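You operate a simulated robot arm through the tools that you are given. There is no shell and no other tool.

Carry out the task below with a simulated two-armed robot. There is one attempt and no reset: what you move stays moved.

Task
Sand the grey mark off the clamped brush, then wax the middle of its back.
Fine: use the small sanding block, the green pad and the green box; sanding block back on the green mat, pad on the black one, lid shut; it stays clamped. Set down upright: small sanding block, green pad. A coat counts when it lies all over at full strength: go over it till it gets no stronger. What is to be rubbed or washed off counts as gone when no trace of it is left.
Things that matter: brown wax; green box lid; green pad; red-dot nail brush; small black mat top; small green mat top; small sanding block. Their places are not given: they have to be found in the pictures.

It is judged by the outcome, as a careful person would: the job done as asked, and still so three seconds after it is handed in. It fails if anything else is knocked over, pushed out of place, dropped, spilled or broken. A push-on lid holds only when it is set on centred and level and pressed home; a screw cap is set on level and turned clockwise until tight.

Robot
Two 7-joint arms with two-finger parallel grippers on one trunk that stands fixed in place. Base frame: the origin is at the foot of the trunk, x ahead of it, y to its left, z up; the work surface is at about z = 780. Readings come in mm, rad, newtons and seconds.
The left shoulder is at [70, 133, 1151], the right one opposite. With the tool pointing down near the work surface each hand reaches from about 100 to 640 mm from the base axis, measured 20 degrees to its own side. Payload 1.57 kg a hand.
Tool frame (each hand has its own): the origin (TCP) lies between the finger pads and is the grasp point; the fingertips stand 30 mm ahead of it; z points along the fingers, y is the line along which they close. The gripper opens to 80 mm. The fingers are 17 mm wide and 12 mm thick; the gripper's body (40 by 82 mm) begins 80 mm behind the TCP.
Orientation is that of the tool frame in the base frame, as a unit quaternion [w, x, y, z]. With the fingers straight down and closing along the base's y, the tool's x points along the base's -x, its y along +y and its z along -z.

Tools
- The arms move only by the tool move_arm. It takes "left_moves", "right_moves" or both (then of equal length, played together; a hand with none holds still); each is one flat list of numbers, 7 for each row, row after row: the shift along the tool's x, y, z in mm, then the turn, a rotation vector about the tool's x, y, z in rad, then the opening, from 0 (shut) to 1 (fully open). In form: [tx, ty, tz, ax, ay, az, fingers, tx, ty, tz, ax, ay, az, fingers, ...]. A call has 1 to 20 rows; each row is the pose to reach, as a shift and turn from the pose commanded when the call began, along the tool's axes at that moment. A row lasts 0.2 s, in which the tool goes at most 50 mm and 0.15 rad; a call with a longer step from one row to the next is refused whole, and so is a gripper value outside its range. A pose out of reach is approached as far as the arm can. The call stops where the force on the tool passes 40 N (or 10 N more than at its start, if that is more) or the arm is blocked; 0.2 s more then pass. The fingers move at their own pace (about 153 mm/s each) and stop on an object; they squeeze with about 32 N. The grip force told is the motor's: it shows also when the fingers shut on nothing. Time passes only in rows, and 0.2 s behind the last, so rows that repeat a pose let the fingers close. The reply holds the time, the measured pose of the TCP, the force on the tool along the base axes, the opening and the grip force, in the units named above and with some noise, with the torque about the TCP (base axes, N m) and any sound that the robot's microphone picked up, and new pictures: "pictures" is both (left out), scene, wrist or none (wrist: the cameras of the hands that moved).
- Cameras (640 x 400 px; columns grow to the right, rows downward): "scene" is now at [113.5, -49.4, 1369.7]; the picture's right is [-0.61, -0.79, 0.00], its down [-0.54, 0.42, -0.73] and it looks along [0.58, -0.44, -0.69] (base axes); focal length 311 px, centre (320, 200). "left" rides on the left gripper at [72, 7, -122] in its tool frame; the picture's right is [-0.09, 1.00, 0.00], its down [-0.84, -0.08, -0.54] and it looks along [-0.54, -0.05, 0.84] (tool axes); focal length 238 px, centre (320, 200). "right" rides on the right gripper at [72, -7, -122] in its tool frame; the picture's right is [0.09, 1.00, 0.00], its down [-0.84, 0.08, -0.54] and it looks along [-0.54, 0.05, 0.84] (tool axes); focal length 238 px, centre (320, 200).
- lift_body(by): slides the trunk up (or, below 0, down) by that many mm; the arms and the scene camera ride with it, the base frame stays. It gives what a move gives, with no picture.
- turn_head(pan, tilt): turns the head with the scene camera to pan (to the left, within 1.501 rad either way) and tilt (down, from -0.506 to 1.204), counted from straight ahead of the robot. It gives what a move gives, and a new picture of the scene camera.
- measure_at(camera, pixels): for up to 12 pixels [column, row] of the newest picture of that camera ("zoom" is the newest enlarged one), the place [x, y, z] in the base frame of the surface seen there, good to about 3 mm. It takes no simulated time.
- inspect(camera, box): a new picture of the part [left, top, right, bottom] of that camera's present view, enlarged. It takes no simulated time.
- hand_in(): hands the job in; it is judged then, once.

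Open the grippers and draw the arms clear of the work before you hand the job in, unless the task says otherwise.

The tools are called after ">>>" as a command line: name --argument value ..., lists and objects as JSON in quotes. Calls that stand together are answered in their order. move_arm: Moves the arms, as the interface text tells. Its arguments: {"type":"object","properties":{"left_moves":{"type":"array","items":{"type":"number"}},"right_moves":{"type":"array","items":{"type":"number"}},"pictures":{"type":"string","enum":["both","scene","wrist","none"]}},"required":[]} The other tools are called the same way: lift_body (by) slides the trunk up or down; turn_head (pan, tilt) turns the head that bears the scene camera; measure_at (camera, pixels) gives the place of the surface under pixels of a picture; inspect (camera, box) takes an enlarged picture of a part of a camera's view; hand_in () hands the job in.

At the start:

```text
clock: 0.0
left_tool_pos: [388.3, -27.1, 1143.6]
left_tcp_rot: [0.0, 0.001, 1.0, 0.001]
left_contact_force: [-0.7, -0.2, 1.1]
left_ft_torque: [-0.02, 0.0, -0.01]
left_width: 79.9
left_grip_force: 0.0
right_tool_pos: [253.8, -295.5, 1129.7]
right_tcp_rot: [0.001, -0.001, 1.0, 0.0]
right_contact_force: [-0.1, 0.1, -0.1]
right_ft_torque: [-0.03, 0.0, 0.0]
right_width: 80.0
right_grip_force: 0.0
trunk travel left (down, up): [-725.0, 215.0]
head pan, tilt: [-0.653, 0.756]
```

scene: 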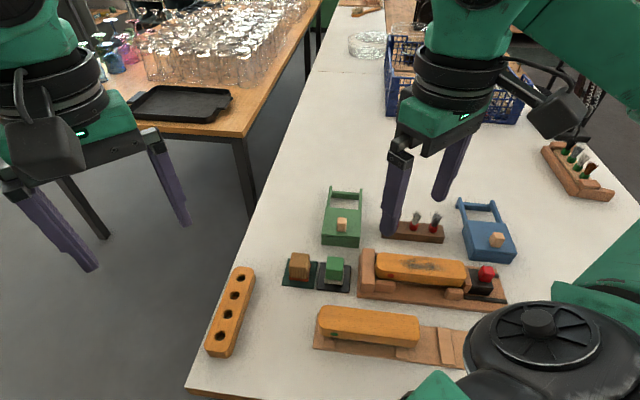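
right: 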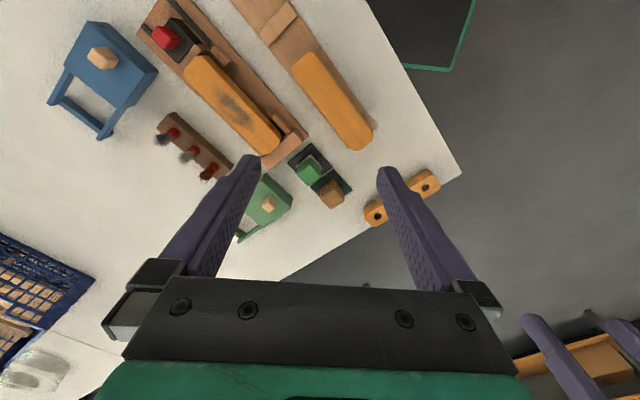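
left: 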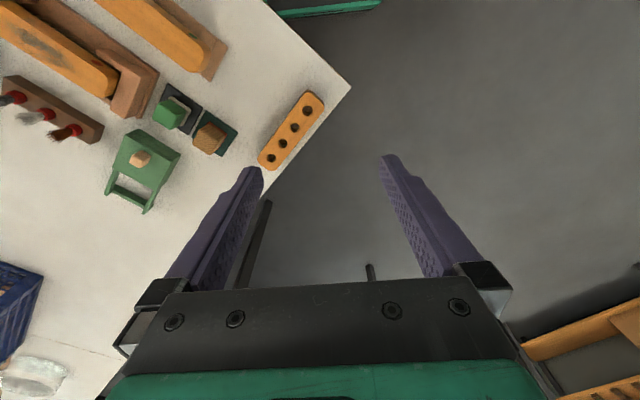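

The scene shows a clamped brush with a grey mark near (420,268), small brown block at (298,266) on a green mat, green pad at (335,270) on a black mat, and green box at (342,225). I zoom in on these.

>>> inspect --camera "scene" --box '[260, 180, 420, 300]'

>>> inspect --camera "scene" --box '[340, 180, 540, 320]'

>>> inspect --camera "right" --box '[130, 0, 450, 240]'

```text
3.33 times, centred on (340, 240) of scene
```

zoom: 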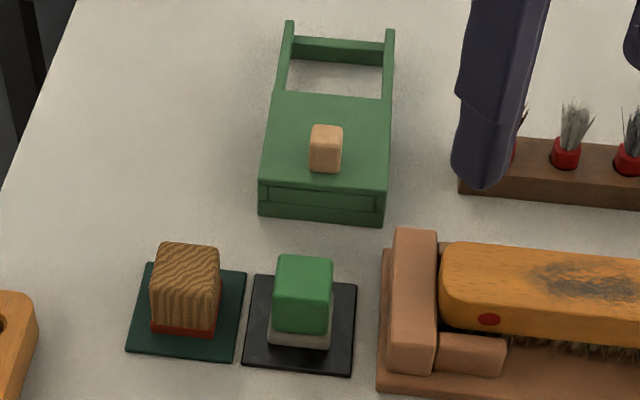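

```text
2.86 times, centred on (440, 250) of scene
```

zoom: 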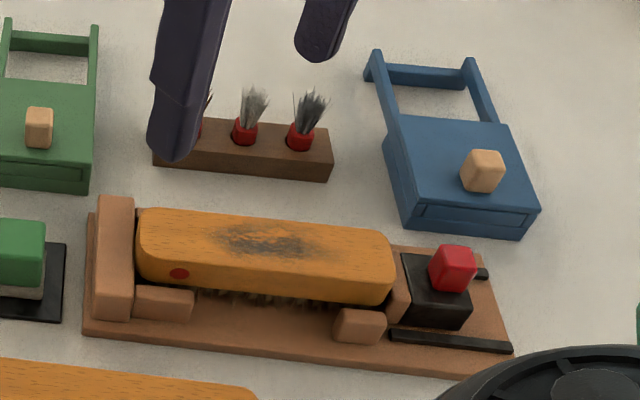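

```text
1.67 times, centred on (290, 120) of right
```

zoom: 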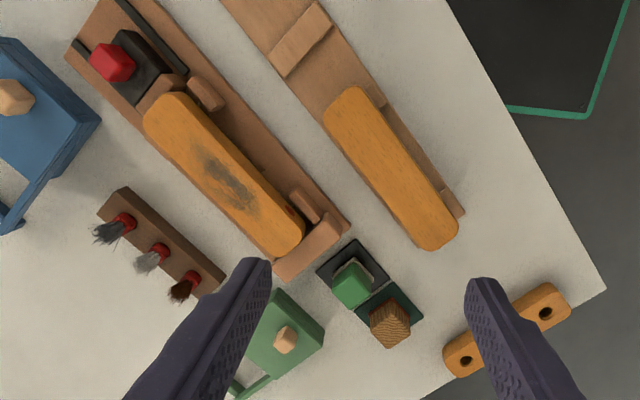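

Let me measure key places on the table from the scene picture: block, pad, mats, box knob, box corners, brush.

>>> inspect --camera "scene" --box '[260, 180, 420, 300]'

>>> measure_at --camera "zoom" --pixels '[[155, 250], [218, 252], [214, 290], [152, 288], [278, 262], [333, 262], [332, 315], [272, 315], [326, 132], [325, 160], [268, 180], [384, 190]]'

>>> measure_at --camera "zoom" --pixels '[[275, 95], [388, 100], [287, 30], [390, 38], [338, 44], [340, 75], [147, 265], [246, 272], [236, 358], [127, 350], [355, 285], [350, 375]]'

>>> measure_at --camera "scene" --pixels '[[382, 256], [470, 262], [468, 282], [378, 276], [420, 264], [400, 262], [445, 266], [370, 252], [362, 292], [505, 300], [487, 272], [300, 250]]'

```text
3.33 times, centred on (340, 240) of scene
```

zoom: 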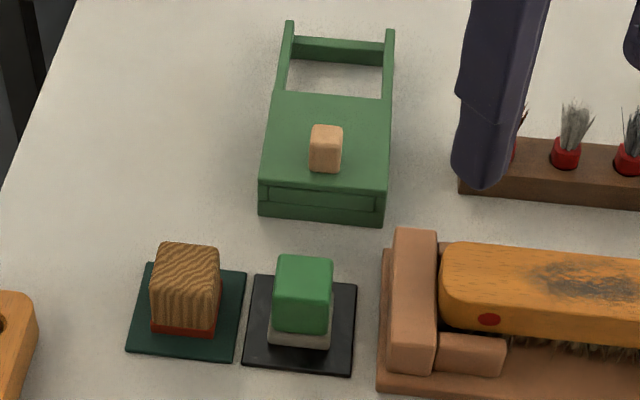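

```text
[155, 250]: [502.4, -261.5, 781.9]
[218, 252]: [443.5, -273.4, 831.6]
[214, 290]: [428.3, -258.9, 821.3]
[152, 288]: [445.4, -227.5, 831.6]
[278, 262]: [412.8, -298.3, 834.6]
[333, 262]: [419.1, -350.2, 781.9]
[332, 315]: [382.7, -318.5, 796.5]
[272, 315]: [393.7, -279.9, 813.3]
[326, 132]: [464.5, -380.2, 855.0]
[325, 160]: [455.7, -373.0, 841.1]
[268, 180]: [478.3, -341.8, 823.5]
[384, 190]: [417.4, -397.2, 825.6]
```

```text
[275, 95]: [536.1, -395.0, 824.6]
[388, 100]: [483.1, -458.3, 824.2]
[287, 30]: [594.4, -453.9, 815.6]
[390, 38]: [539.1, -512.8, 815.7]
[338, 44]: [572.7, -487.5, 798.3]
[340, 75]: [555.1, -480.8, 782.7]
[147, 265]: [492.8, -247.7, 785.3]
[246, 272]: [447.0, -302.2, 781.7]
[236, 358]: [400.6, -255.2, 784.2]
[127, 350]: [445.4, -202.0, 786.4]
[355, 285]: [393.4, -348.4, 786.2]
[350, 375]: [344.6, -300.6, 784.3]
```

```text
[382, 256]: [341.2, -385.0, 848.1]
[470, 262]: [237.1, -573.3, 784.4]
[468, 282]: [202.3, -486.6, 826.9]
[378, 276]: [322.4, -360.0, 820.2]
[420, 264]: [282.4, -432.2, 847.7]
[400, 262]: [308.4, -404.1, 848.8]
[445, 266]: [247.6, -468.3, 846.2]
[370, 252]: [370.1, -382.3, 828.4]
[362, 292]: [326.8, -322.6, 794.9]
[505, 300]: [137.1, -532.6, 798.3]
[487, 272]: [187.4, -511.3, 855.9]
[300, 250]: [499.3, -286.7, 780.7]
```

The objects are all rotated about 45° from the base axes. I move the left arm back out of the way and bring the right hand over the work, yawed −45°, for a closer look.

>>> move_arm --left_moves '[20, 40, 0, 0, 0, 0, 1, 40, 80, 0, 0, 0, 0, 1, 60, 120, 0, 0, 0, 0, 1, 80, 160, 0, 0, 0, 0, 1, 100, 200, 0, 0, 0, 0, 1, 120, 240, 0, 0, 0, 0, 1]' --right_moves '[-20, 0, 20, 0, 0, 0.131, 1, -45, 0, 40, 0, 0, 0.262, 1, -70, 0, 60, 0, 0, 0.393, 1, -95, 0, 80, 0, 0, 0.524, 1, -120, 0, 105, 0, 0, 0.655, 1, -146, -5, 130, 0, 0, 0.785, 1]'

```text
clock: 1.4
left_tool_pos: [267.6, 214.9, 1141.4]
left_tcp_rot: [0.0, 0.001, 1.0, -0.001]
left_contact_force: [-0.4, -0.7, 0.0]
left_ft_torque: [-0.02, -0.02, -0.01]
left_width: 79.9
left_grip_force: 0.1
right_tool_pos: [398.2, -299.3, 997.4]
right_tcp_rot: [0.001, 0.383, 0.924, 0.001]
right_contact_force: [1.1, 0.7, -0.1]
right_ft_torque: [-0.01, 0.0, 0.03]
right_width: 80.0
right_grip_force: 0.1
trunk travel left (down, up): [-725.0, 215.0]
head pan, tilt: [-0.653, 0.756]
```

scene: 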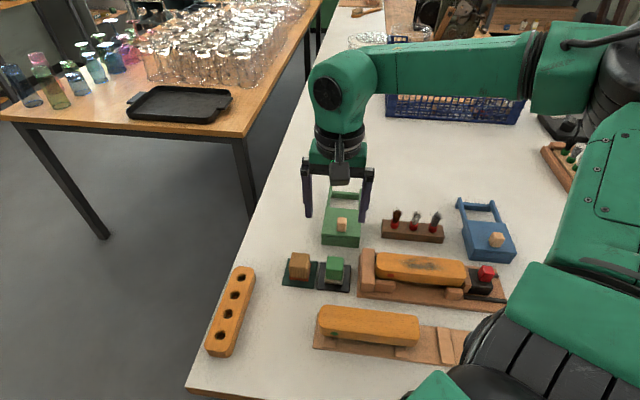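
right: 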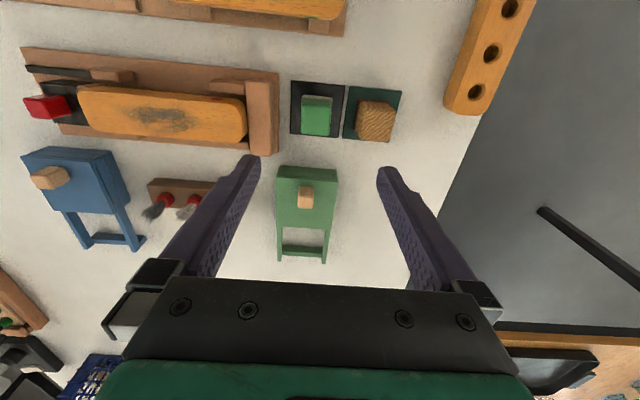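
left: 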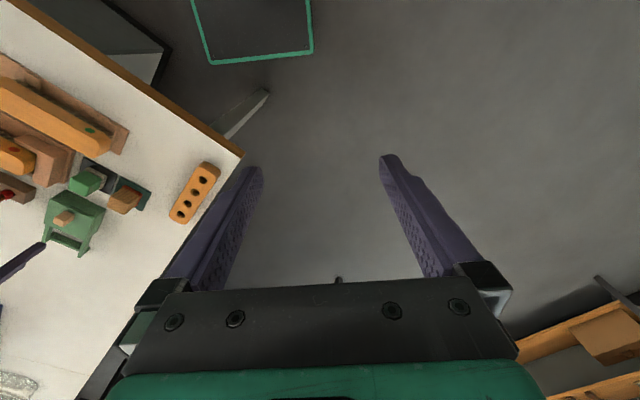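

The view is now aligned; I zoom in on the block/pad/box region (260–410, 70–270) and the brush.

>>> inspect --camera "right" --box '[250, 70, 420, 180]'

>>> measure_at --camera "zoom" --pixels '[[405, 125], [530, 125], [533, 260], [402, 255], [200, 110], [308, 105], [300, 245], [196, 235], [150, 45], [350, 60], [575, 80], [160, 250]]'

>>> inspect --camera "right" --box '[250, 150, 370, 270]'

>>> inspect --camera "right" --box '[15, 40, 285, 220]'

```text
3.64 times, centred on (335, 125) of right
```

zoom: 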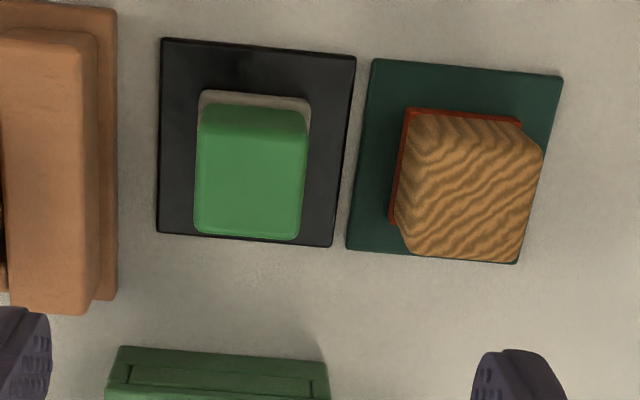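

```text
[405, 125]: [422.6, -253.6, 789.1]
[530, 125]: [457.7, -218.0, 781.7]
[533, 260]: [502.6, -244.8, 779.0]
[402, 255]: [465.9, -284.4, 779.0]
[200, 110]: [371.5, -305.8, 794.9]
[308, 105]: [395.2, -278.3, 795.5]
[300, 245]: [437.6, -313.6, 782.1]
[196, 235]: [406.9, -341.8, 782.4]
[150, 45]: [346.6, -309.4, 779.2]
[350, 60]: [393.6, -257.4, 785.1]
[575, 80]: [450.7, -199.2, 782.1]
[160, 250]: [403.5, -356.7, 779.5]
```

```text
3.33 times, centred on (310, 210) of right
```

zoom: 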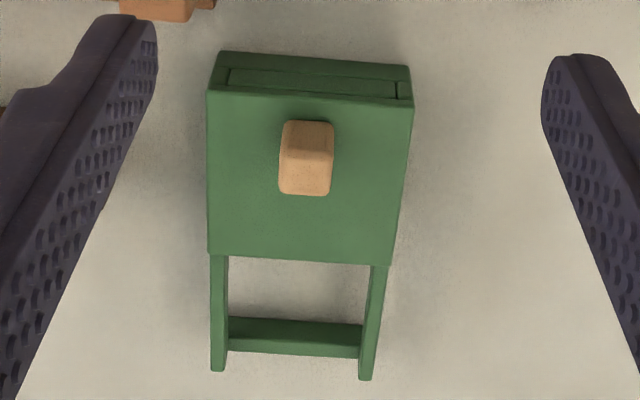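

```text
2.22 times, centred on (150, 130) of right
```

zoom: 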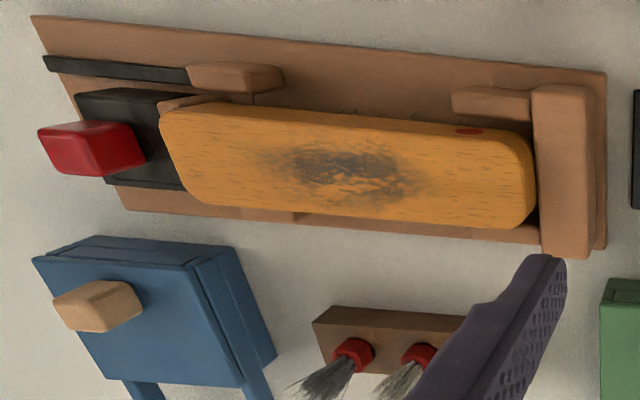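

Mats and box line up with the tool's y axis at this yaw. I measure mat corners and block/pad tops in an enlarged view.

>>> inspect --camera "right" --box '[250, 70, 420, 180]'

>>> measure_at --camera "zoom" --pixels '[[166, 45], [350, 62], [329, 241], [161, 228], [378, 65], [557, 82], [513, 258], [352, 245]]'

>>> measure_at --camera "zoom" --pixels '[[470, 190], [425, 140], [520, 150], [510, 245], [420, 235], [400, 200], [250, 180], [210, 150], [295, 150], [290, 225], [205, 225], [250, 130]]'

>>> measure_at --camera "right" --pixels '[[280, 170], [335, 172], [331, 226], [280, 225], [305, 190], [305, 203], [285, 250], [325, 250], [303, 250], [300, 242], [278, 262], [320, 264]]'

>>> measure_at --camera "right" --pixels '[[90, 90], [165, 95], [240, 103], [238, 138], [165, 130], [95, 122], [165, 113], [130, 108], [195, 118], [265, 120], [45, 105], [165, 80]]'

```text
3.64 times, centred on (335, 125) of right
```

zoom: 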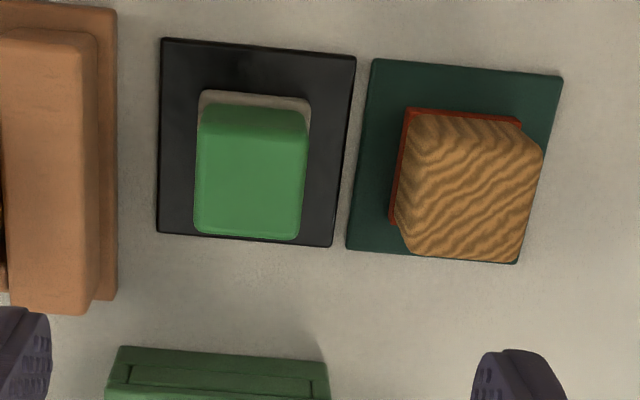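

```text
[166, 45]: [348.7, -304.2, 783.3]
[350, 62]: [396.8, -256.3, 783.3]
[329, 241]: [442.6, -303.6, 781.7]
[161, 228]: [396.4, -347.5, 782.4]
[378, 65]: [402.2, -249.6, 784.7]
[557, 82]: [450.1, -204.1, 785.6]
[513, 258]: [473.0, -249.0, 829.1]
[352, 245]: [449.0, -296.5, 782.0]
```

```text
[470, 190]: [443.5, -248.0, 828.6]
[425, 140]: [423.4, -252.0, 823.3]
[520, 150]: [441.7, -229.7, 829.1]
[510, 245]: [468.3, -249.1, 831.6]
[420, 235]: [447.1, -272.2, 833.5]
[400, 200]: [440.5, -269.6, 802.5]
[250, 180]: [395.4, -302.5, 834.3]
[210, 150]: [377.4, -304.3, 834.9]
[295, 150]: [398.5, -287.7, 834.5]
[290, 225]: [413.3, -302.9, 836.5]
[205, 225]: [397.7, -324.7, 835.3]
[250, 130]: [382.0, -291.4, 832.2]
```

```text
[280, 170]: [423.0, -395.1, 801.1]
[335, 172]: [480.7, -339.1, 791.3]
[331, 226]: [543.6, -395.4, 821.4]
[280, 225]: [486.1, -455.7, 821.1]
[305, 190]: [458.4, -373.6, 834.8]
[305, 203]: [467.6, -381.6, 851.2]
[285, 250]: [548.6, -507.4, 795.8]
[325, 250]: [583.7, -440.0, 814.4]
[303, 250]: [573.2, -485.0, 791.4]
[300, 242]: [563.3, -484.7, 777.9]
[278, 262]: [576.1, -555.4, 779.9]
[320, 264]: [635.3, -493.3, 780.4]
```

```text
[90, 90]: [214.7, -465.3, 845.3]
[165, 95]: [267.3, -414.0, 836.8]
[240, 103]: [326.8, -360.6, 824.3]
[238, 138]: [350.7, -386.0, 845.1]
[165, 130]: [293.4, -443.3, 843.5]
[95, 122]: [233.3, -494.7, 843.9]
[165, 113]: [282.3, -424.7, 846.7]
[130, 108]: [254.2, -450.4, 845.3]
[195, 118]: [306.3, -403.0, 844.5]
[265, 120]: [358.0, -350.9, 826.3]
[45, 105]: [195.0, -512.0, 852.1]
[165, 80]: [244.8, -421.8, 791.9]
```

Block centre is about (445,−251), top z≈832; green mat centre about (449,−250); pad centre (396,−304) on black mat (396,−303). I move above the block for a closer look at its yaw.

>>> move_arm --right_moves '[0, 23, 32, 0, 0, 0, 1, 0, 46, 64, 0, 0, 0, 1, 0, 67, 92, 0, 0, 0, 1]' --pictures "wrist"

>>> inspect --camera "right" --box '[220, 60, 420, 240]'

```text
clock: 2.2
left_tool_pos: [270.4, 215.2, 1141.6]
left_tcp_rot: [-0.001, 0.0, 1.0, 0.0]
left_contact_force: [0.6, 0.0, 0.6]
left_ft_torque: [0.0, 0.04, 0.01]
left_width: 80.3
left_grip_force: 0.0
right_tool_pos: [445.8, -252.6, 904.9]
right_tcp_rot: [-0.001, 0.383, 0.924, 0.001]
right_contact_force: [0.7, -0.6, -0.1]
right_ft_torque: [-0.02, -0.01, 0.02]
right_width: 80.1
right_grip_force: 0.1
trunk travel left (down, up): [-725.0, 215.0]
head pan, tilt: [-0.653, 0.756]
```

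right: 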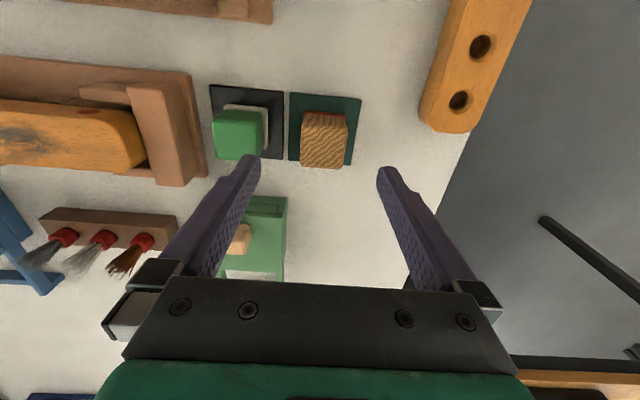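

```text
2.22 times, centred on (320, 150) of right
```

zoom: 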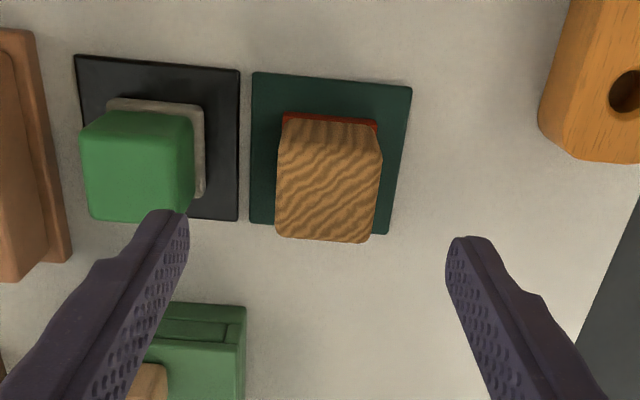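

The block top spans zoom (277–382, 115–240), square with the tool and centred. I narrow to 60 mm opening and descend 75 mm so the fingers straddle it, then look.

>>> move_arm --right_moves '[0, 0, 0, 0, 0, 0, 0.76, 0, 0, 0, 0, 0, 0, 0.76, 0, 1, 25, 0, 0, 0, 0.76, 0, 1, 45, 0, 0, 0, 0.76, 0, 1, 60, 0, 0, 0, 0.76, 0, 1, 74, 0, 0, 0, 0.76]' --pictures "both"

```text
clock: 3.6
left_tool_pos: [268.7, 213.5, 1141.2]
left_tcp_rot: [0.0, 0.0, 1.0, 0.0]
left_contact_force: [0.1, -0.7, -0.3]
left_ft_torque: [0.04, 0.01, 0.0]
left_width: 79.8
left_grip_force: 0.0
right_tool_pos: [447.2, -252.6, 833.0]
right_tcp_rot: [-0.001, 0.381, 0.924, 0.0]
right_contact_force: [0.4, 0.1, 0.4]
right_ft_torque: [-0.03, 0.0, 0.0]
right_width: 60.6
right_grip_force: 0.1
trunk travel left (down, up): [-725.0, 215.0]
head pan, tilt: [-0.653, 0.756]
```

scene: 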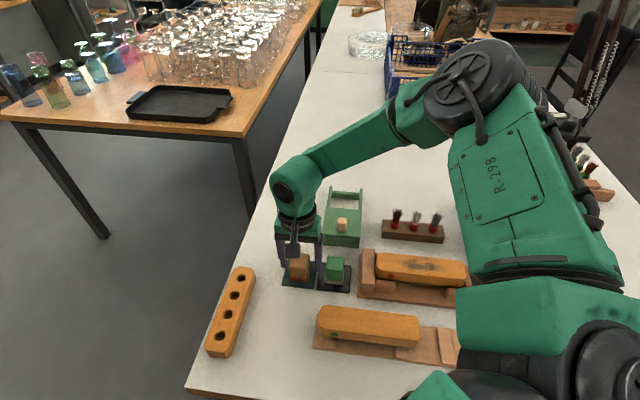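
right: 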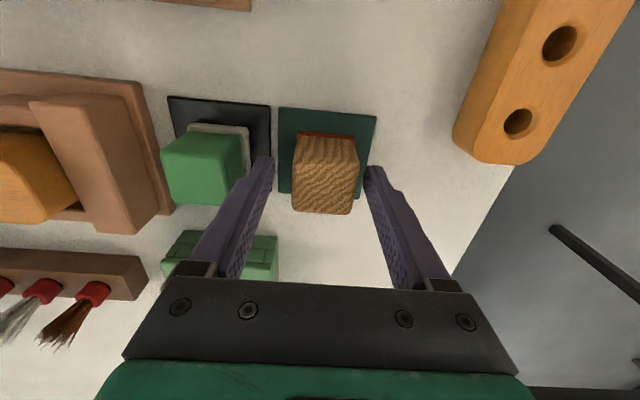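

The fingers straddle the block with gaps on both sides. I check where the block top and fingertips are before closing.

>>> measure_at --camera "right" --pixels '[[298, 150], [355, 152], [350, 205], [295, 205], [325, 180], [268, 165], [372, 172]]'

>>> inspect --camera "scene" --box '[260, 220, 380, 310]'

```text
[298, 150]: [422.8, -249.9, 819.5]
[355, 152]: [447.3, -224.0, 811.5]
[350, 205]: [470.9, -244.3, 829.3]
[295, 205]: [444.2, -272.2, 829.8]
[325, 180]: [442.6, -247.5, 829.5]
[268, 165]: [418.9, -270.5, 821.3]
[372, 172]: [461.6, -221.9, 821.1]
```

```text
4.44 times, centred on (320, 265) of scene
```

zoom: 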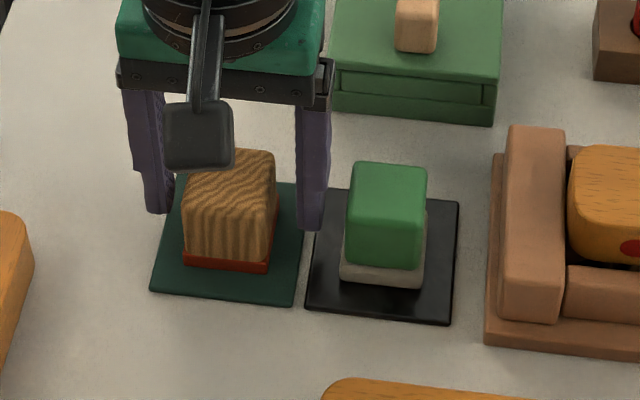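

The block centre is ~3–4 mm towards tool +x of the TCP; I shift by that, lower 2 mm and close.

>>> move_arm --right_moves '[3.5, 1, 2, 0, 0, 0, 0.76, 3.5, 1, 2, 0, 0, 0, 0.5, 3.5, 1, 2, 0, 0, 0, 0.3, 3.5, 1, 2, 0, 0, 0, 0.2, 3.5, 1, 2, 0, 0, 0, 0.2]' --pictures "both"

```text
clock: 4.8
left_tool_pos: [269.0, 213.8, 1142.1]
left_tcp_rot: [0.0, 0.0, 1.0, 0.0]
left_contact_force: [-0.4, 0.6, 0.4]
left_ft_torque: [-0.04, -0.01, 0.0]
left_width: 79.9
left_grip_force: 0.1
right_tool_pos: [445.2, -249.7, 832.7]
right_tcp_rot: [0.001, 0.381, 0.924, 0.001]
right_contact_force: [0.5, 0.3, 0.1]
right_ft_torque: [0.02, -0.02, 0.03]
right_width: 38.7
right_grip_force: 31.4
trunk travel left (down, up): [-725.0, 215.0]
head pan, tilt: [-0.653, 0.756]
```

scene: 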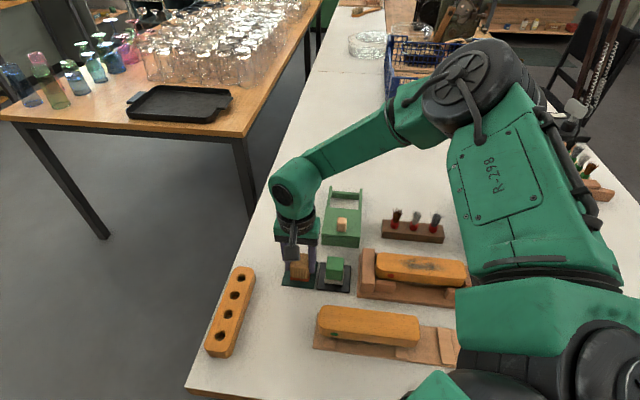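
right: 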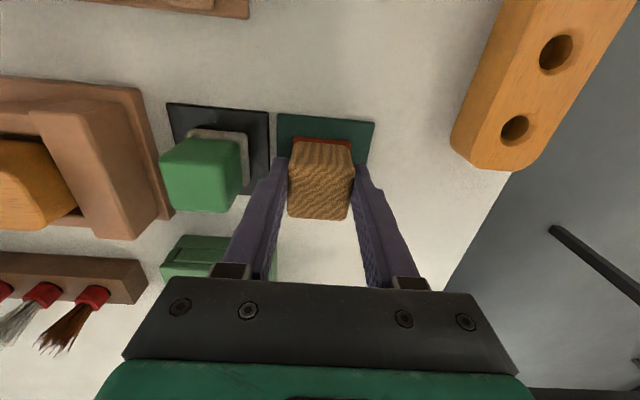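

Block gripped at 38.7 mm with 31 N. I lift 100 mm and carry it above the mark centre (≈(281,−428)).

>>> move_arm --right_moves '[0, 0, 30, 0, 0, 0, 0.2, 0, 0, -20, 0, 0, 0, 0.2, 0, 0, -60, 0, 0, 0, 0.2, 0, 0, -100, 0, 0, 0, 0.2]' --pictures "none"

```text
clock: 5.1
left_tool_pos: [264.2, 215.3, 1144.2]
left_tcp_rot: [0.002, 0.0, 1.0, 0.0]
left_contact_force: [0.0, 0.1, 0.2]
left_ft_torque: [0.02, -0.01, 0.0]
left_width: 80.1
left_grip_force: 0.1
right_tool_pos: [443.6, -248.2, 826.4]
right_tcp_rot: [0.003, 0.383, 0.924, 0.002]
right_contact_force: [-16.0, -2.6, 24.9]
right_ft_torque: [-0.21, 0.44, -0.08]
right_width: 39.6
right_grip_force: 31.9
trunk travel left (down, up): [-725.0, 215.0]
head pan, tilt: [-0.653, 0.756]
stopped in row 1 (right hand): the force on the tool passed its limit at 74 N (the readings are from after the stop); the commanded pose is now the measured one
```

My first row mistakenly went downward (+30) and it stopped on contact with the mat. I now raise gently and look at the state.

>>> move_arm --right_moves '[0, 0, -4, 0, 0, 0, 0.2, 0, 0, -10, 0, 0, 0, 0.2, 0, 0, -20, 0, 0, 0, 0.2]' --pictures "both"

>>> inspect --camera "scene" --box '[260, 220, 380, 310]'

>>> inspect --camera "right" --box '[220, 60, 420, 240]'

```text
clock: 5.9
left_tool_pos: [268.5, 213.8, 1142.1]
left_tcp_rot: [0.0, 0.001, 1.0, 0.0]
left_contact_force: [0.4, 0.5, -0.7]
left_ft_torque: [0.02, -0.01, 0.0]
left_width: 80.1
left_grip_force: 0.1
right_tool_pos: [447.3, -249.4, 843.5]
right_tcp_rot: [0.004, 0.383, 0.924, 0.002]
right_contact_force: [1.1, -0.4, 0.6]
right_ft_torque: [-0.02, 0.02, -0.01]
right_width: 41.4
right_grip_force: 0.1
trunk travel left (down, up): [-725.0, 215.0]
head pan, tilt: [-0.653, 0.756]
```

scene: 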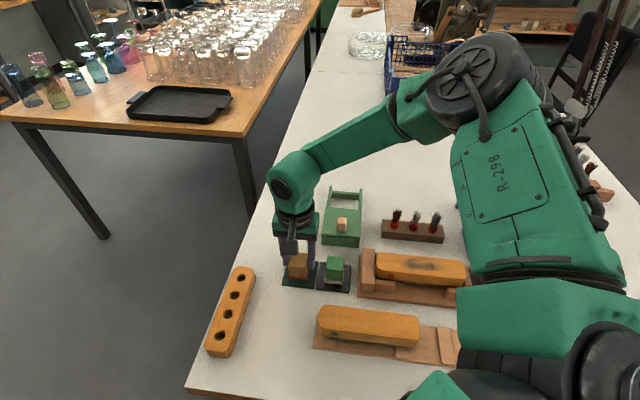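
right: 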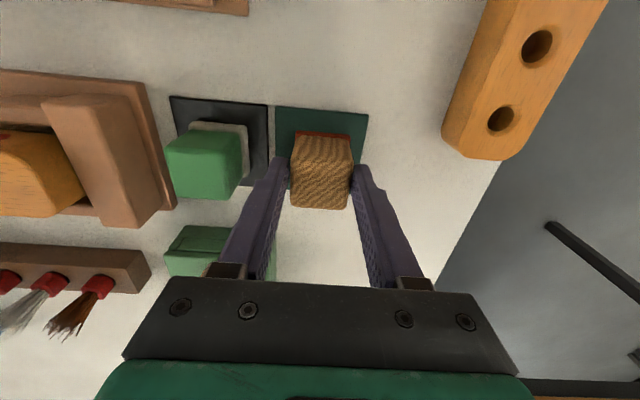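

```text
4.44 times, centred on (320, 265) of scene
```

zoom: 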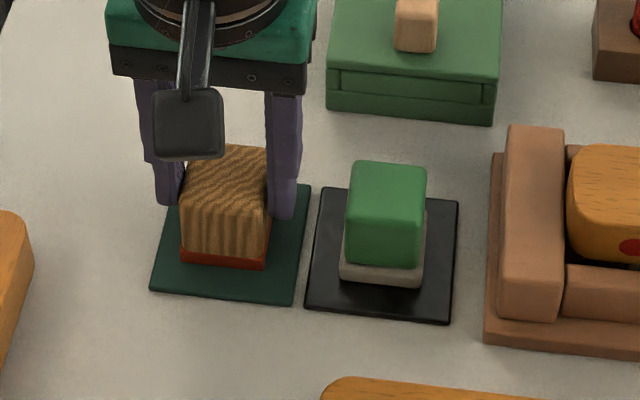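

```text
2.22 times, centred on (320, 150) of right
```

zoom: 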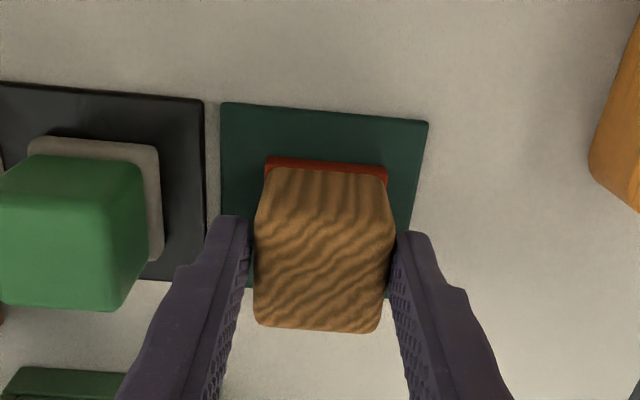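

The block stayed on its mat, upright, but the grip was let go (force 0.1 N). I reopen slightly, lower to the grasp height and re-close.

>>> move_arm --right_moves '[0, 0, 0, 0, 0, 0, 0.68, 0, 0, 5, 0, 0, 0, 0.68, 0, 0, 11, 0, 0, 0, 0.68, 0, 0, 11, 0, 0, 0, 0.4, 0, 0, 11, 0, 0, 0, 0.1, 0, 0, 11, 0, 0, 0, 0.1, 0, 0, 11, 0, 0, 0, 0.1]' --pictures "wrist"

```text
clock: 7.5
left_tool_pos: [269.3, 213.6, 1143.3]
left_tcp_rot: [0.0, 0.0, 1.0, 0.001]
left_contact_force: [-0.2, -0.1, 0.0]
left_ft_torque: [0.02, -0.03, -0.01]
left_width: 79.9
left_grip_force: 0.1
right_tool_pos: [448.1, -249.8, 831.9]
right_tcp_rot: [0.004, 0.383, 0.924, 0.002]
right_contact_force: [0.4, -0.3, 0.8]
right_ft_torque: [0.0, 0.05, -0.03]
right_width: 38.8
right_grip_force: 32.1
trunk travel left (down, up): [-725.0, 215.0]
head pan, tilt: [-0.653, 0.756]
```

right: 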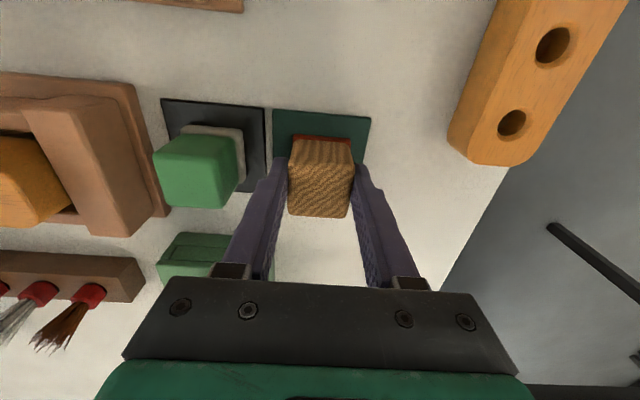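

Gripped again (38.8 mm, 32 N). Now lift straight up 90 mm (negative tool z).

>>> move_arm --right_moves '[0, 0, -15, 0, 0, 0, 0.1, 0, 0, -40, 0, 0, 0, 0.1, 0, 0, -70, 0, 0, 0, 0.1, 0, 0, -95, 0, 0, 0, 0.1]' --pictures "both"

```text
clock: 8.5
left_tool_pos: [269.7, 213.1, 1141.9]
left_tcp_rot: [0.0, 0.0, 1.0, 0.0]
left_contact_force: [-0.1, -0.2, -0.4]
left_ft_torque: [-0.01, 0.03, -0.02]
left_width: 79.8
left_grip_force: 0.0
right_tool_pos: [446.8, -249.6, 927.1]
right_tcp_rot: [0.003, 0.382, 0.924, 0.002]
right_contact_force: [-0.5, -1.3, -1.7]
right_ft_torque: [0.01, 0.01, -0.01]
right_width: 38.9
right_grip_force: 31.7
trunk travel left (down, up): [-725.0, 215.0]
head pan, tilt: [-0.653, 0.756]
```

scene: 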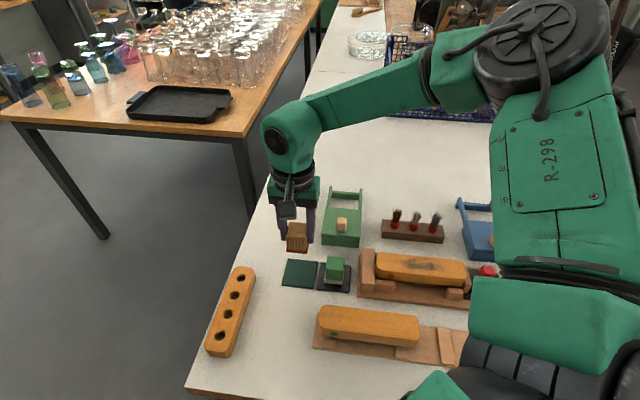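
right: 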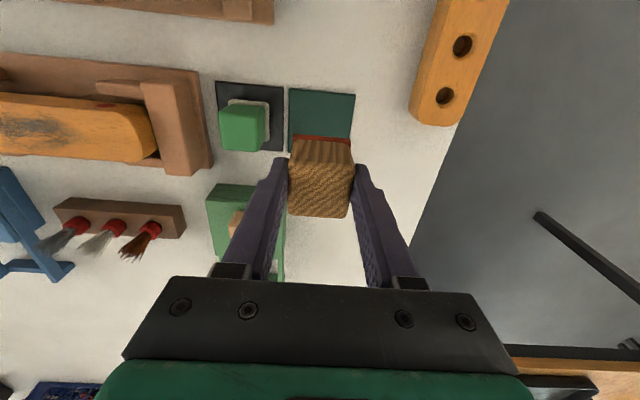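

The block hangs level. I carry it at this height to above the mark, moving −243 along tool y.

>>> move_arm --right_moves '[-2, -45, 0, 0, 0, 0, 0.1, -4, -90, 0, 0, 0, 0, 0.1, -6, -135, 0, 0, 0, 0, 0.1, -8, -180, 0, 0, 0, 0, 0.1, -8, -215, 0, 0, 0, 0, 0.1, -8, -240, 0, 0, 0, 0, 0.1]' --pictures "both"

>>> inspect --camera "right" --box '[200, 60, 460, 240]'

>>> inspect --camera "scene" --box '[340, 200, 520, 320]'

```text
clock: 9.9
left_tool_pos: [269.0, 213.1, 1143.1]
left_tcp_rot: [0.0, 0.001, 1.0, 0.0]
left_contact_force: [0.3, -0.1, -0.6]
left_ft_torque: [-0.01, -0.04, -0.01]
left_width: 80.0
left_grip_force: 0.1
right_tool_pos: [282.7, -425.4, 926.2]
right_tcp_rot: [0.003, 0.383, 0.924, 0.004]
right_contact_force: [0.1, -0.5, 0.1]
right_ft_torque: [-0.05, -0.01, -0.02]
right_width: 38.7
right_grip_force: 31.8
trunk travel left (down, up): [-725.0, 215.0]
head pan, tilt: [-0.653, 0.756]
```

scene: 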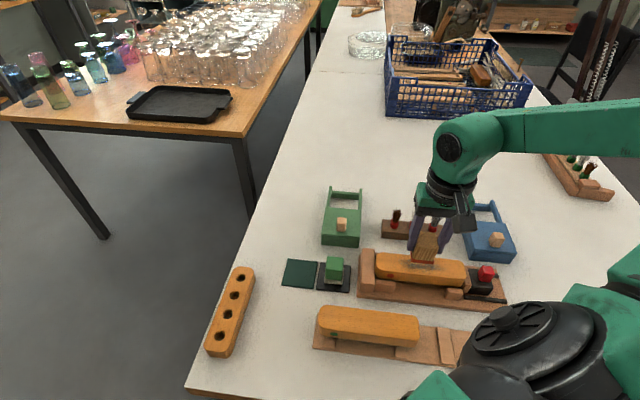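
right: 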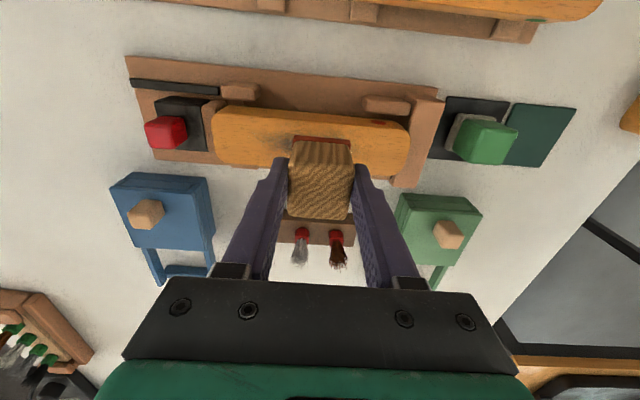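

```text
2.22 times, centred on (330, 150) of right
```

zoom: 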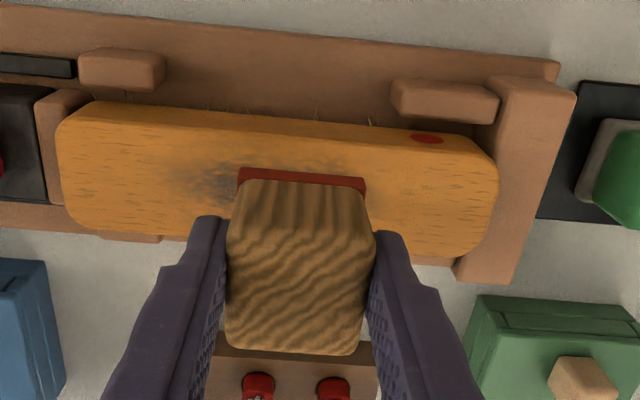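

```text
3.33 times, centred on (430, 260) of scene
```

zoom: 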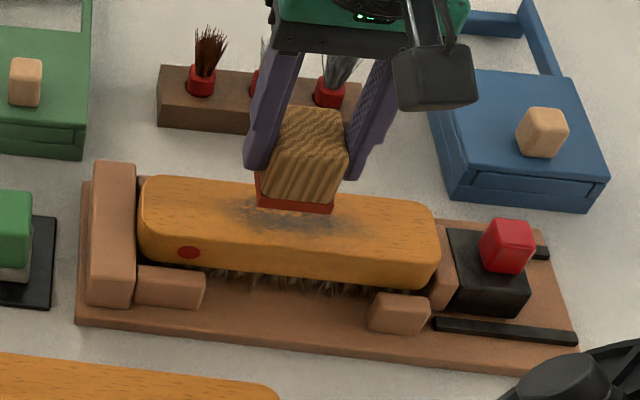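

I measure the brush top's edges from the wrist view and mark extents from the scene view.

>>> measure_at --camera "right" --pixels '[[230, 112], [230, 116], [230, 140], [230, 158], [230, 163], [390, 128], [390, 133], [390, 150], [390, 167], [390, 172], [222, 135], [403, 145]]'

>>> measure_at --camera "zoom" --pixels '[[235, 215], [290, 225], [380, 225], [300, 240], [240, 182], [250, 235], [250, 245], [400, 200], [400, 205], [390, 250], [390, 262], [385, 215]]'

```text
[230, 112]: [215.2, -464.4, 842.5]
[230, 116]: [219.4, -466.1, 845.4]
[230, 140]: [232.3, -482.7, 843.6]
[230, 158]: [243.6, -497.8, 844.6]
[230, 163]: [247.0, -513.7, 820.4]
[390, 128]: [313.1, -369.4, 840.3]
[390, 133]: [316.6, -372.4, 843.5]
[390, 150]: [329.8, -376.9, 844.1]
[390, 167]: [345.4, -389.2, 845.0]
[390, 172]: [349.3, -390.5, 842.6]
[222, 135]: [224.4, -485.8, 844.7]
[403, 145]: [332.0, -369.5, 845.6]
```

```text
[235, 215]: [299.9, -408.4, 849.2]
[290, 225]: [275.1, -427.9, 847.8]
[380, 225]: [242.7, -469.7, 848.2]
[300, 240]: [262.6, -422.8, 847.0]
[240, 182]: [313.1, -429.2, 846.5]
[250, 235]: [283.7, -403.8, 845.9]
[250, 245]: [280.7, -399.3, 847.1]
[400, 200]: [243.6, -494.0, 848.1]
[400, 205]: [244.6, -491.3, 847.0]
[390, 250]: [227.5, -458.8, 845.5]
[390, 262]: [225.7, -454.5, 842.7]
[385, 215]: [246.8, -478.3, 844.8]
```

The brush back is flat at z≈846, centred at (281,−430), mark from u≈−142 to −66 along it. I centre laterally (−5 tool x) and descend to just above contact.

>>> move_arm --right_moves '[-5, 0, 10, 0, 0, 0, 0.1, -5, 0, 20, 0, 0, 0, 0.1, -5, 0, 26, 0, 0, 0, 0.1, -5, 0, 29, 0, 0, 0, 0.1]' --pictures "both"

>>> inspect --camera "scene" --box '[380, 220, 480, 300]'

```text
clock: 10.9
left_tool_pos: [268.8, 213.6, 1142.2]
left_tcp_rot: [0.0, -0.001, 1.0, 0.0]
left_contact_force: [0.5, -0.2, 0.2]
left_ft_torque: [0.02, -0.04, 0.03]
left_width: 79.9
left_grip_force: 0.2
right_tool_pos: [287.9, -428.9, 896.1]
right_tcp_rot: [0.003, 0.383, 0.924, 0.002]
right_contact_force: [0.4, -0.5, 0.4]
right_ft_torque: [-0.02, -0.01, 0.02]
right_width: 38.7
right_grip_force: 31.6
trunk travel left (down, up): [-725.0, 215.0]
head pan, tilt: [-0.653, 0.756]
```

scene: 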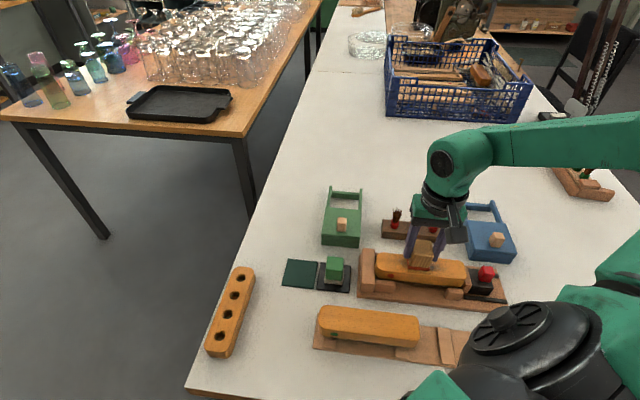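
right: 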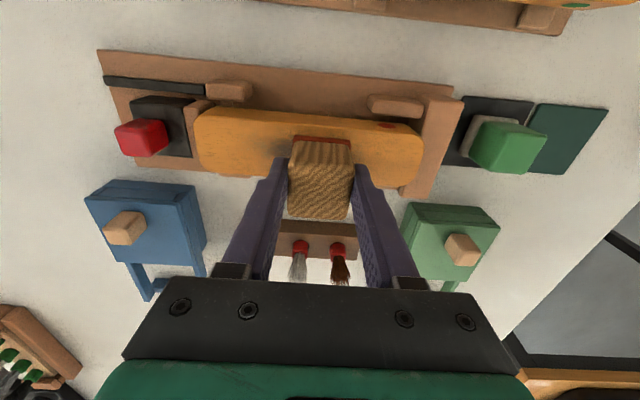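

```text
5.00 times, centred on (430, 260) of scene
```

zoom: 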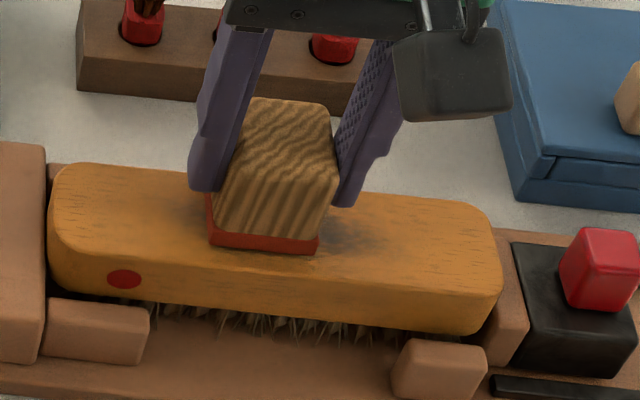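

The block sits just over the back (zoom 210–320, 245), no contact yet (896). I lower in 1 mm steps to find contact.

>>> move_arm --right_moves '[0, 0, 1, 0, 0, 0, 0.1, 0, 0, 2, 0, 0, 0, 0.1, 0, 0, 3, 0, 0, 0, 0.1]' --pictures "none"

```text
clock: 11.7
left_tool_pos: [268.6, 213.0, 1142.6]
left_tcp_rot: [0.0, 0.0, 1.0, -0.001]
left_contact_force: [-0.6, -0.1, 0.6]
left_ft_torque: [0.01, 0.01, -0.01]
left_width: 79.8
left_grip_force: 0.1
right_tool_pos: [287.8, -429.3, 893.4]
right_tcp_rot: [0.003, 0.383, 0.924, 0.003]
right_contact_force: [-0.1, 0.3, 0.3]
right_ft_torque: [0.01, -0.01, 0.02]
right_width: 38.8
right_grip_force: 32.2
trunk travel left (down, up): [-725.0, 215.0]
head pan, tilt: [-0.653, 0.756]
```

No contact yet at 893.4; three more 1 mm steps.

>>> move_arm --right_moves '[0, 0, 1, 0, 0, 0, 0.1, 0, 0, 2, 0, 0, 0, 0.1]' --pictures "none"

```text
clock: 12.3
left_tool_pos: [269.0, 215.1, 1141.3]
left_tcp_rot: [0.001, 0.0, 1.0, -0.001]
left_contact_force: [-0.2, -0.7, 0.9]
left_ft_torque: [-0.04, 0.01, 0.03]
left_width: 79.9
left_grip_force: 0.0
right_tool_pos: [286.6, -427.5, 893.6]
right_tcp_rot: [0.004, 0.382, 0.924, 0.002]
right_contact_force: [-0.6, -1.4, 10.4]
right_ft_torque: [-0.17, 0.17, -0.01]
right_width: 38.5
right_grip_force: 32.1
trunk travel left (down, up): [-725.0, 215.0]
head pan, tilt: [-0.653, 0.756]
```

Contact with 10 N at z≈893.5, but the torque shows pressure on the −u edge from a slight tool tilt. I correct the ~0.5° tilt and sweep ±35 mm along the brush.

>>> move_arm --right_moves '[0, 0, 0, 0.0073, 0.0046, 0, 0.1, 0, 10, 0, 0.0073, 0.0046, 0, 0.1, 0, 20, 0, 0.0073, 0.0046, 0, 0.1, 0, 30, 0, 0.0073, 0.0046, 0, 0.1, 0, 20, 0, 0.0073, 0.0046, 0, 0.1, 0, 10, 0, 0.0073, 0.0046, 0, 0.1, 0, 0, 0, 0.0073, 0.0046, 0, 0.1, 0, -10, 0, 0.0073, 0.0046, 0, 0.1, 0, -20, 0, 0.0073, 0.0046, 0, 0.1, 0, -30, 0, 0.0073, 0.0046, 0, 0.1, 0, -40, 0, 0.0073, 0.0046, 0, 0.1, 0, -30, 0, 0.0073, 0.0046, 0, 0.1, 0, -20, 0, 0.0073, 0.0046, 0, 0.1]' --pictures "both"

>>> inspect --camera "scene" --box '[360, 220, 480, 310]'

>>> inspect --camera "right" --box '[180, 60, 460, 240]'

```text
clock: 15.1
left_tool_pos: [266.9, 215.2, 1142.1]
left_tcp_rot: [0.001, -0.001, 1.0, -0.001]
left_contact_force: [0.5, 1.0, -0.3]
left_ft_torque: [0.01, 0.02, -0.01]
left_width: 79.8
left_grip_force: 0.1
right_tool_pos: [270.7, -442.2, 891.0]
right_tcp_rot: [0.0, 0.382, 0.924, 0.0]
right_contact_force: [-3.7, -4.4, 15.6]
right_ft_torque: [-0.26, 0.16, -0.02]
right_width: 38.7
right_grip_force: 31.8
trunk travel left (down, up): [-725.0, 215.0]
head pan, tilt: [-0.653, 0.756]
```

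scene: 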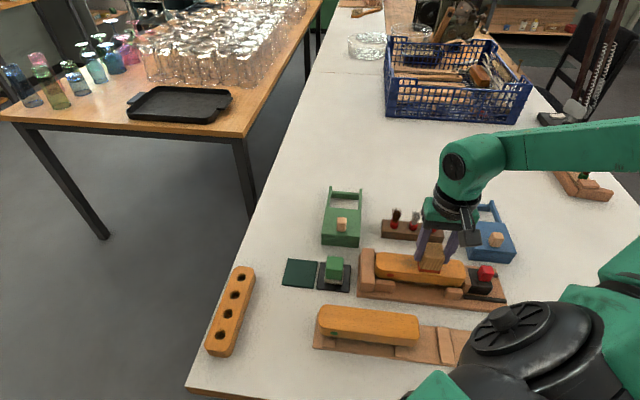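
right: 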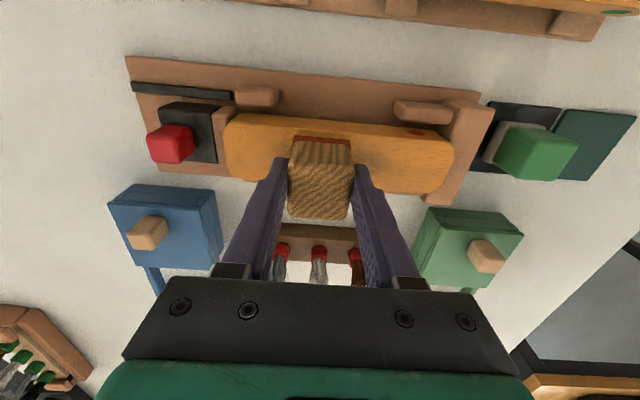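

```text
4.44 times, centred on (420, 265) of scene
```

zoom: 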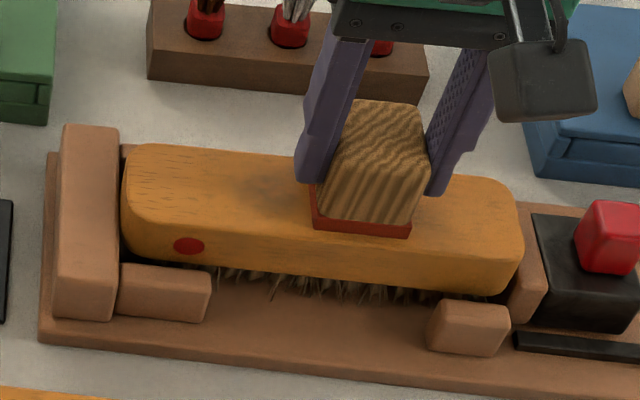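

```text
2.22 times, centred on (320, 150) of right
```

zoom: 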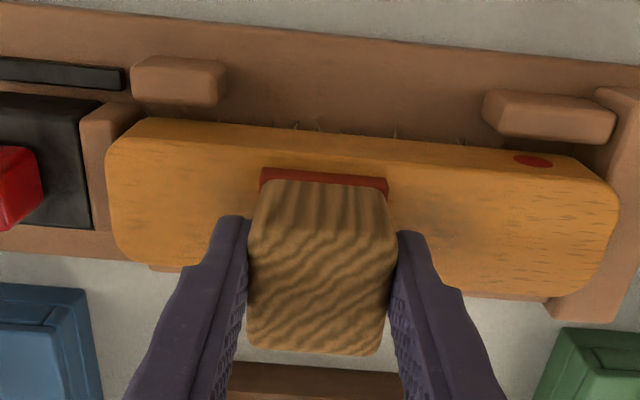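

The mark is nearly gone after one sweep. I continue sweeping with lateral offsets ±6 mm to cover the full width and length.

>>> move_arm --right_moves '[-3, -10, 0, 0, 0, 0, 0.1, -6, -20, 0, 0, 0, 0, 0.1, -6, -10, 0, 0, 0, 0, 0.1, -6, 2, 0, 0, 0, 0, 0.1, -6, 14, 0, 0, 0, 0, 0.1, -6, 26, 0, 0, 0, 0, 0.1, -6, 38, 0, 0, 0, 0, 0.1, -6, 50, 0, 0, 0, 0, 0.1, -1, 56, 0, 0, 0, 0, 0.1, 5, 56, 0, 0, 0, 0, 0.1, 7, 46, 0, 0, 0, 0, 0.1, 7, 34, 0, 0, 0, 0, 0.1, 7, 22, 0, 0, 0, 0, 0.1, 7, 10, 0, 0, 0, 0, 0.1, 7, -2, 0, 0, 0, 0, 0.1, 7, -14, 0, 0, 0, 0, 0.1, 7, -22, 0, 0, 0, 0, 0.1, 4, -12, 0, 0, 0, 0, 0.1, 2, 0, 0, 0, 0, 0, 0.1, 0, 10, 0, 0, 0, 0, 0.1]' --pictures "both"

```text
clock: 19.3
left_tool_pos: [268.6, 214.8, 1141.2]
left_tcp_rot: [0.0, 0.0, 1.0, 0.0]
left_contact_force: [-0.8, -0.5, 0.3]
left_ft_torque: [0.0, -0.02, 0.03]
left_width: 79.9
left_grip_force: 0.2
right_tool_pos: [279.0, -434.4, 892.7]
right_tcp_rot: [0.0, 0.383, 0.924, -0.001]
right_contact_force: [-2.0, -0.6, 6.5]
right_ft_torque: [-0.07, 0.08, -0.03]
right_width: 38.7
right_grip_force: 32.0
trunk travel left (down, up): [-725.0, 215.0]
head pan, tilt: [-0.653, 0.756]
```

scene: 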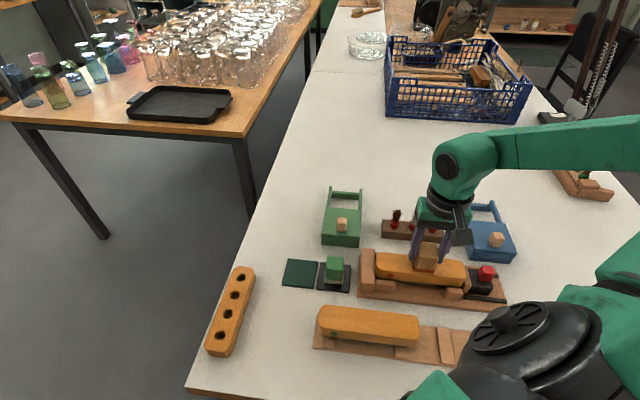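
right: 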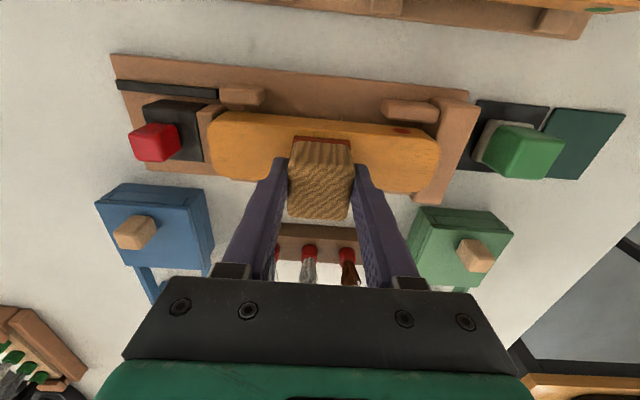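

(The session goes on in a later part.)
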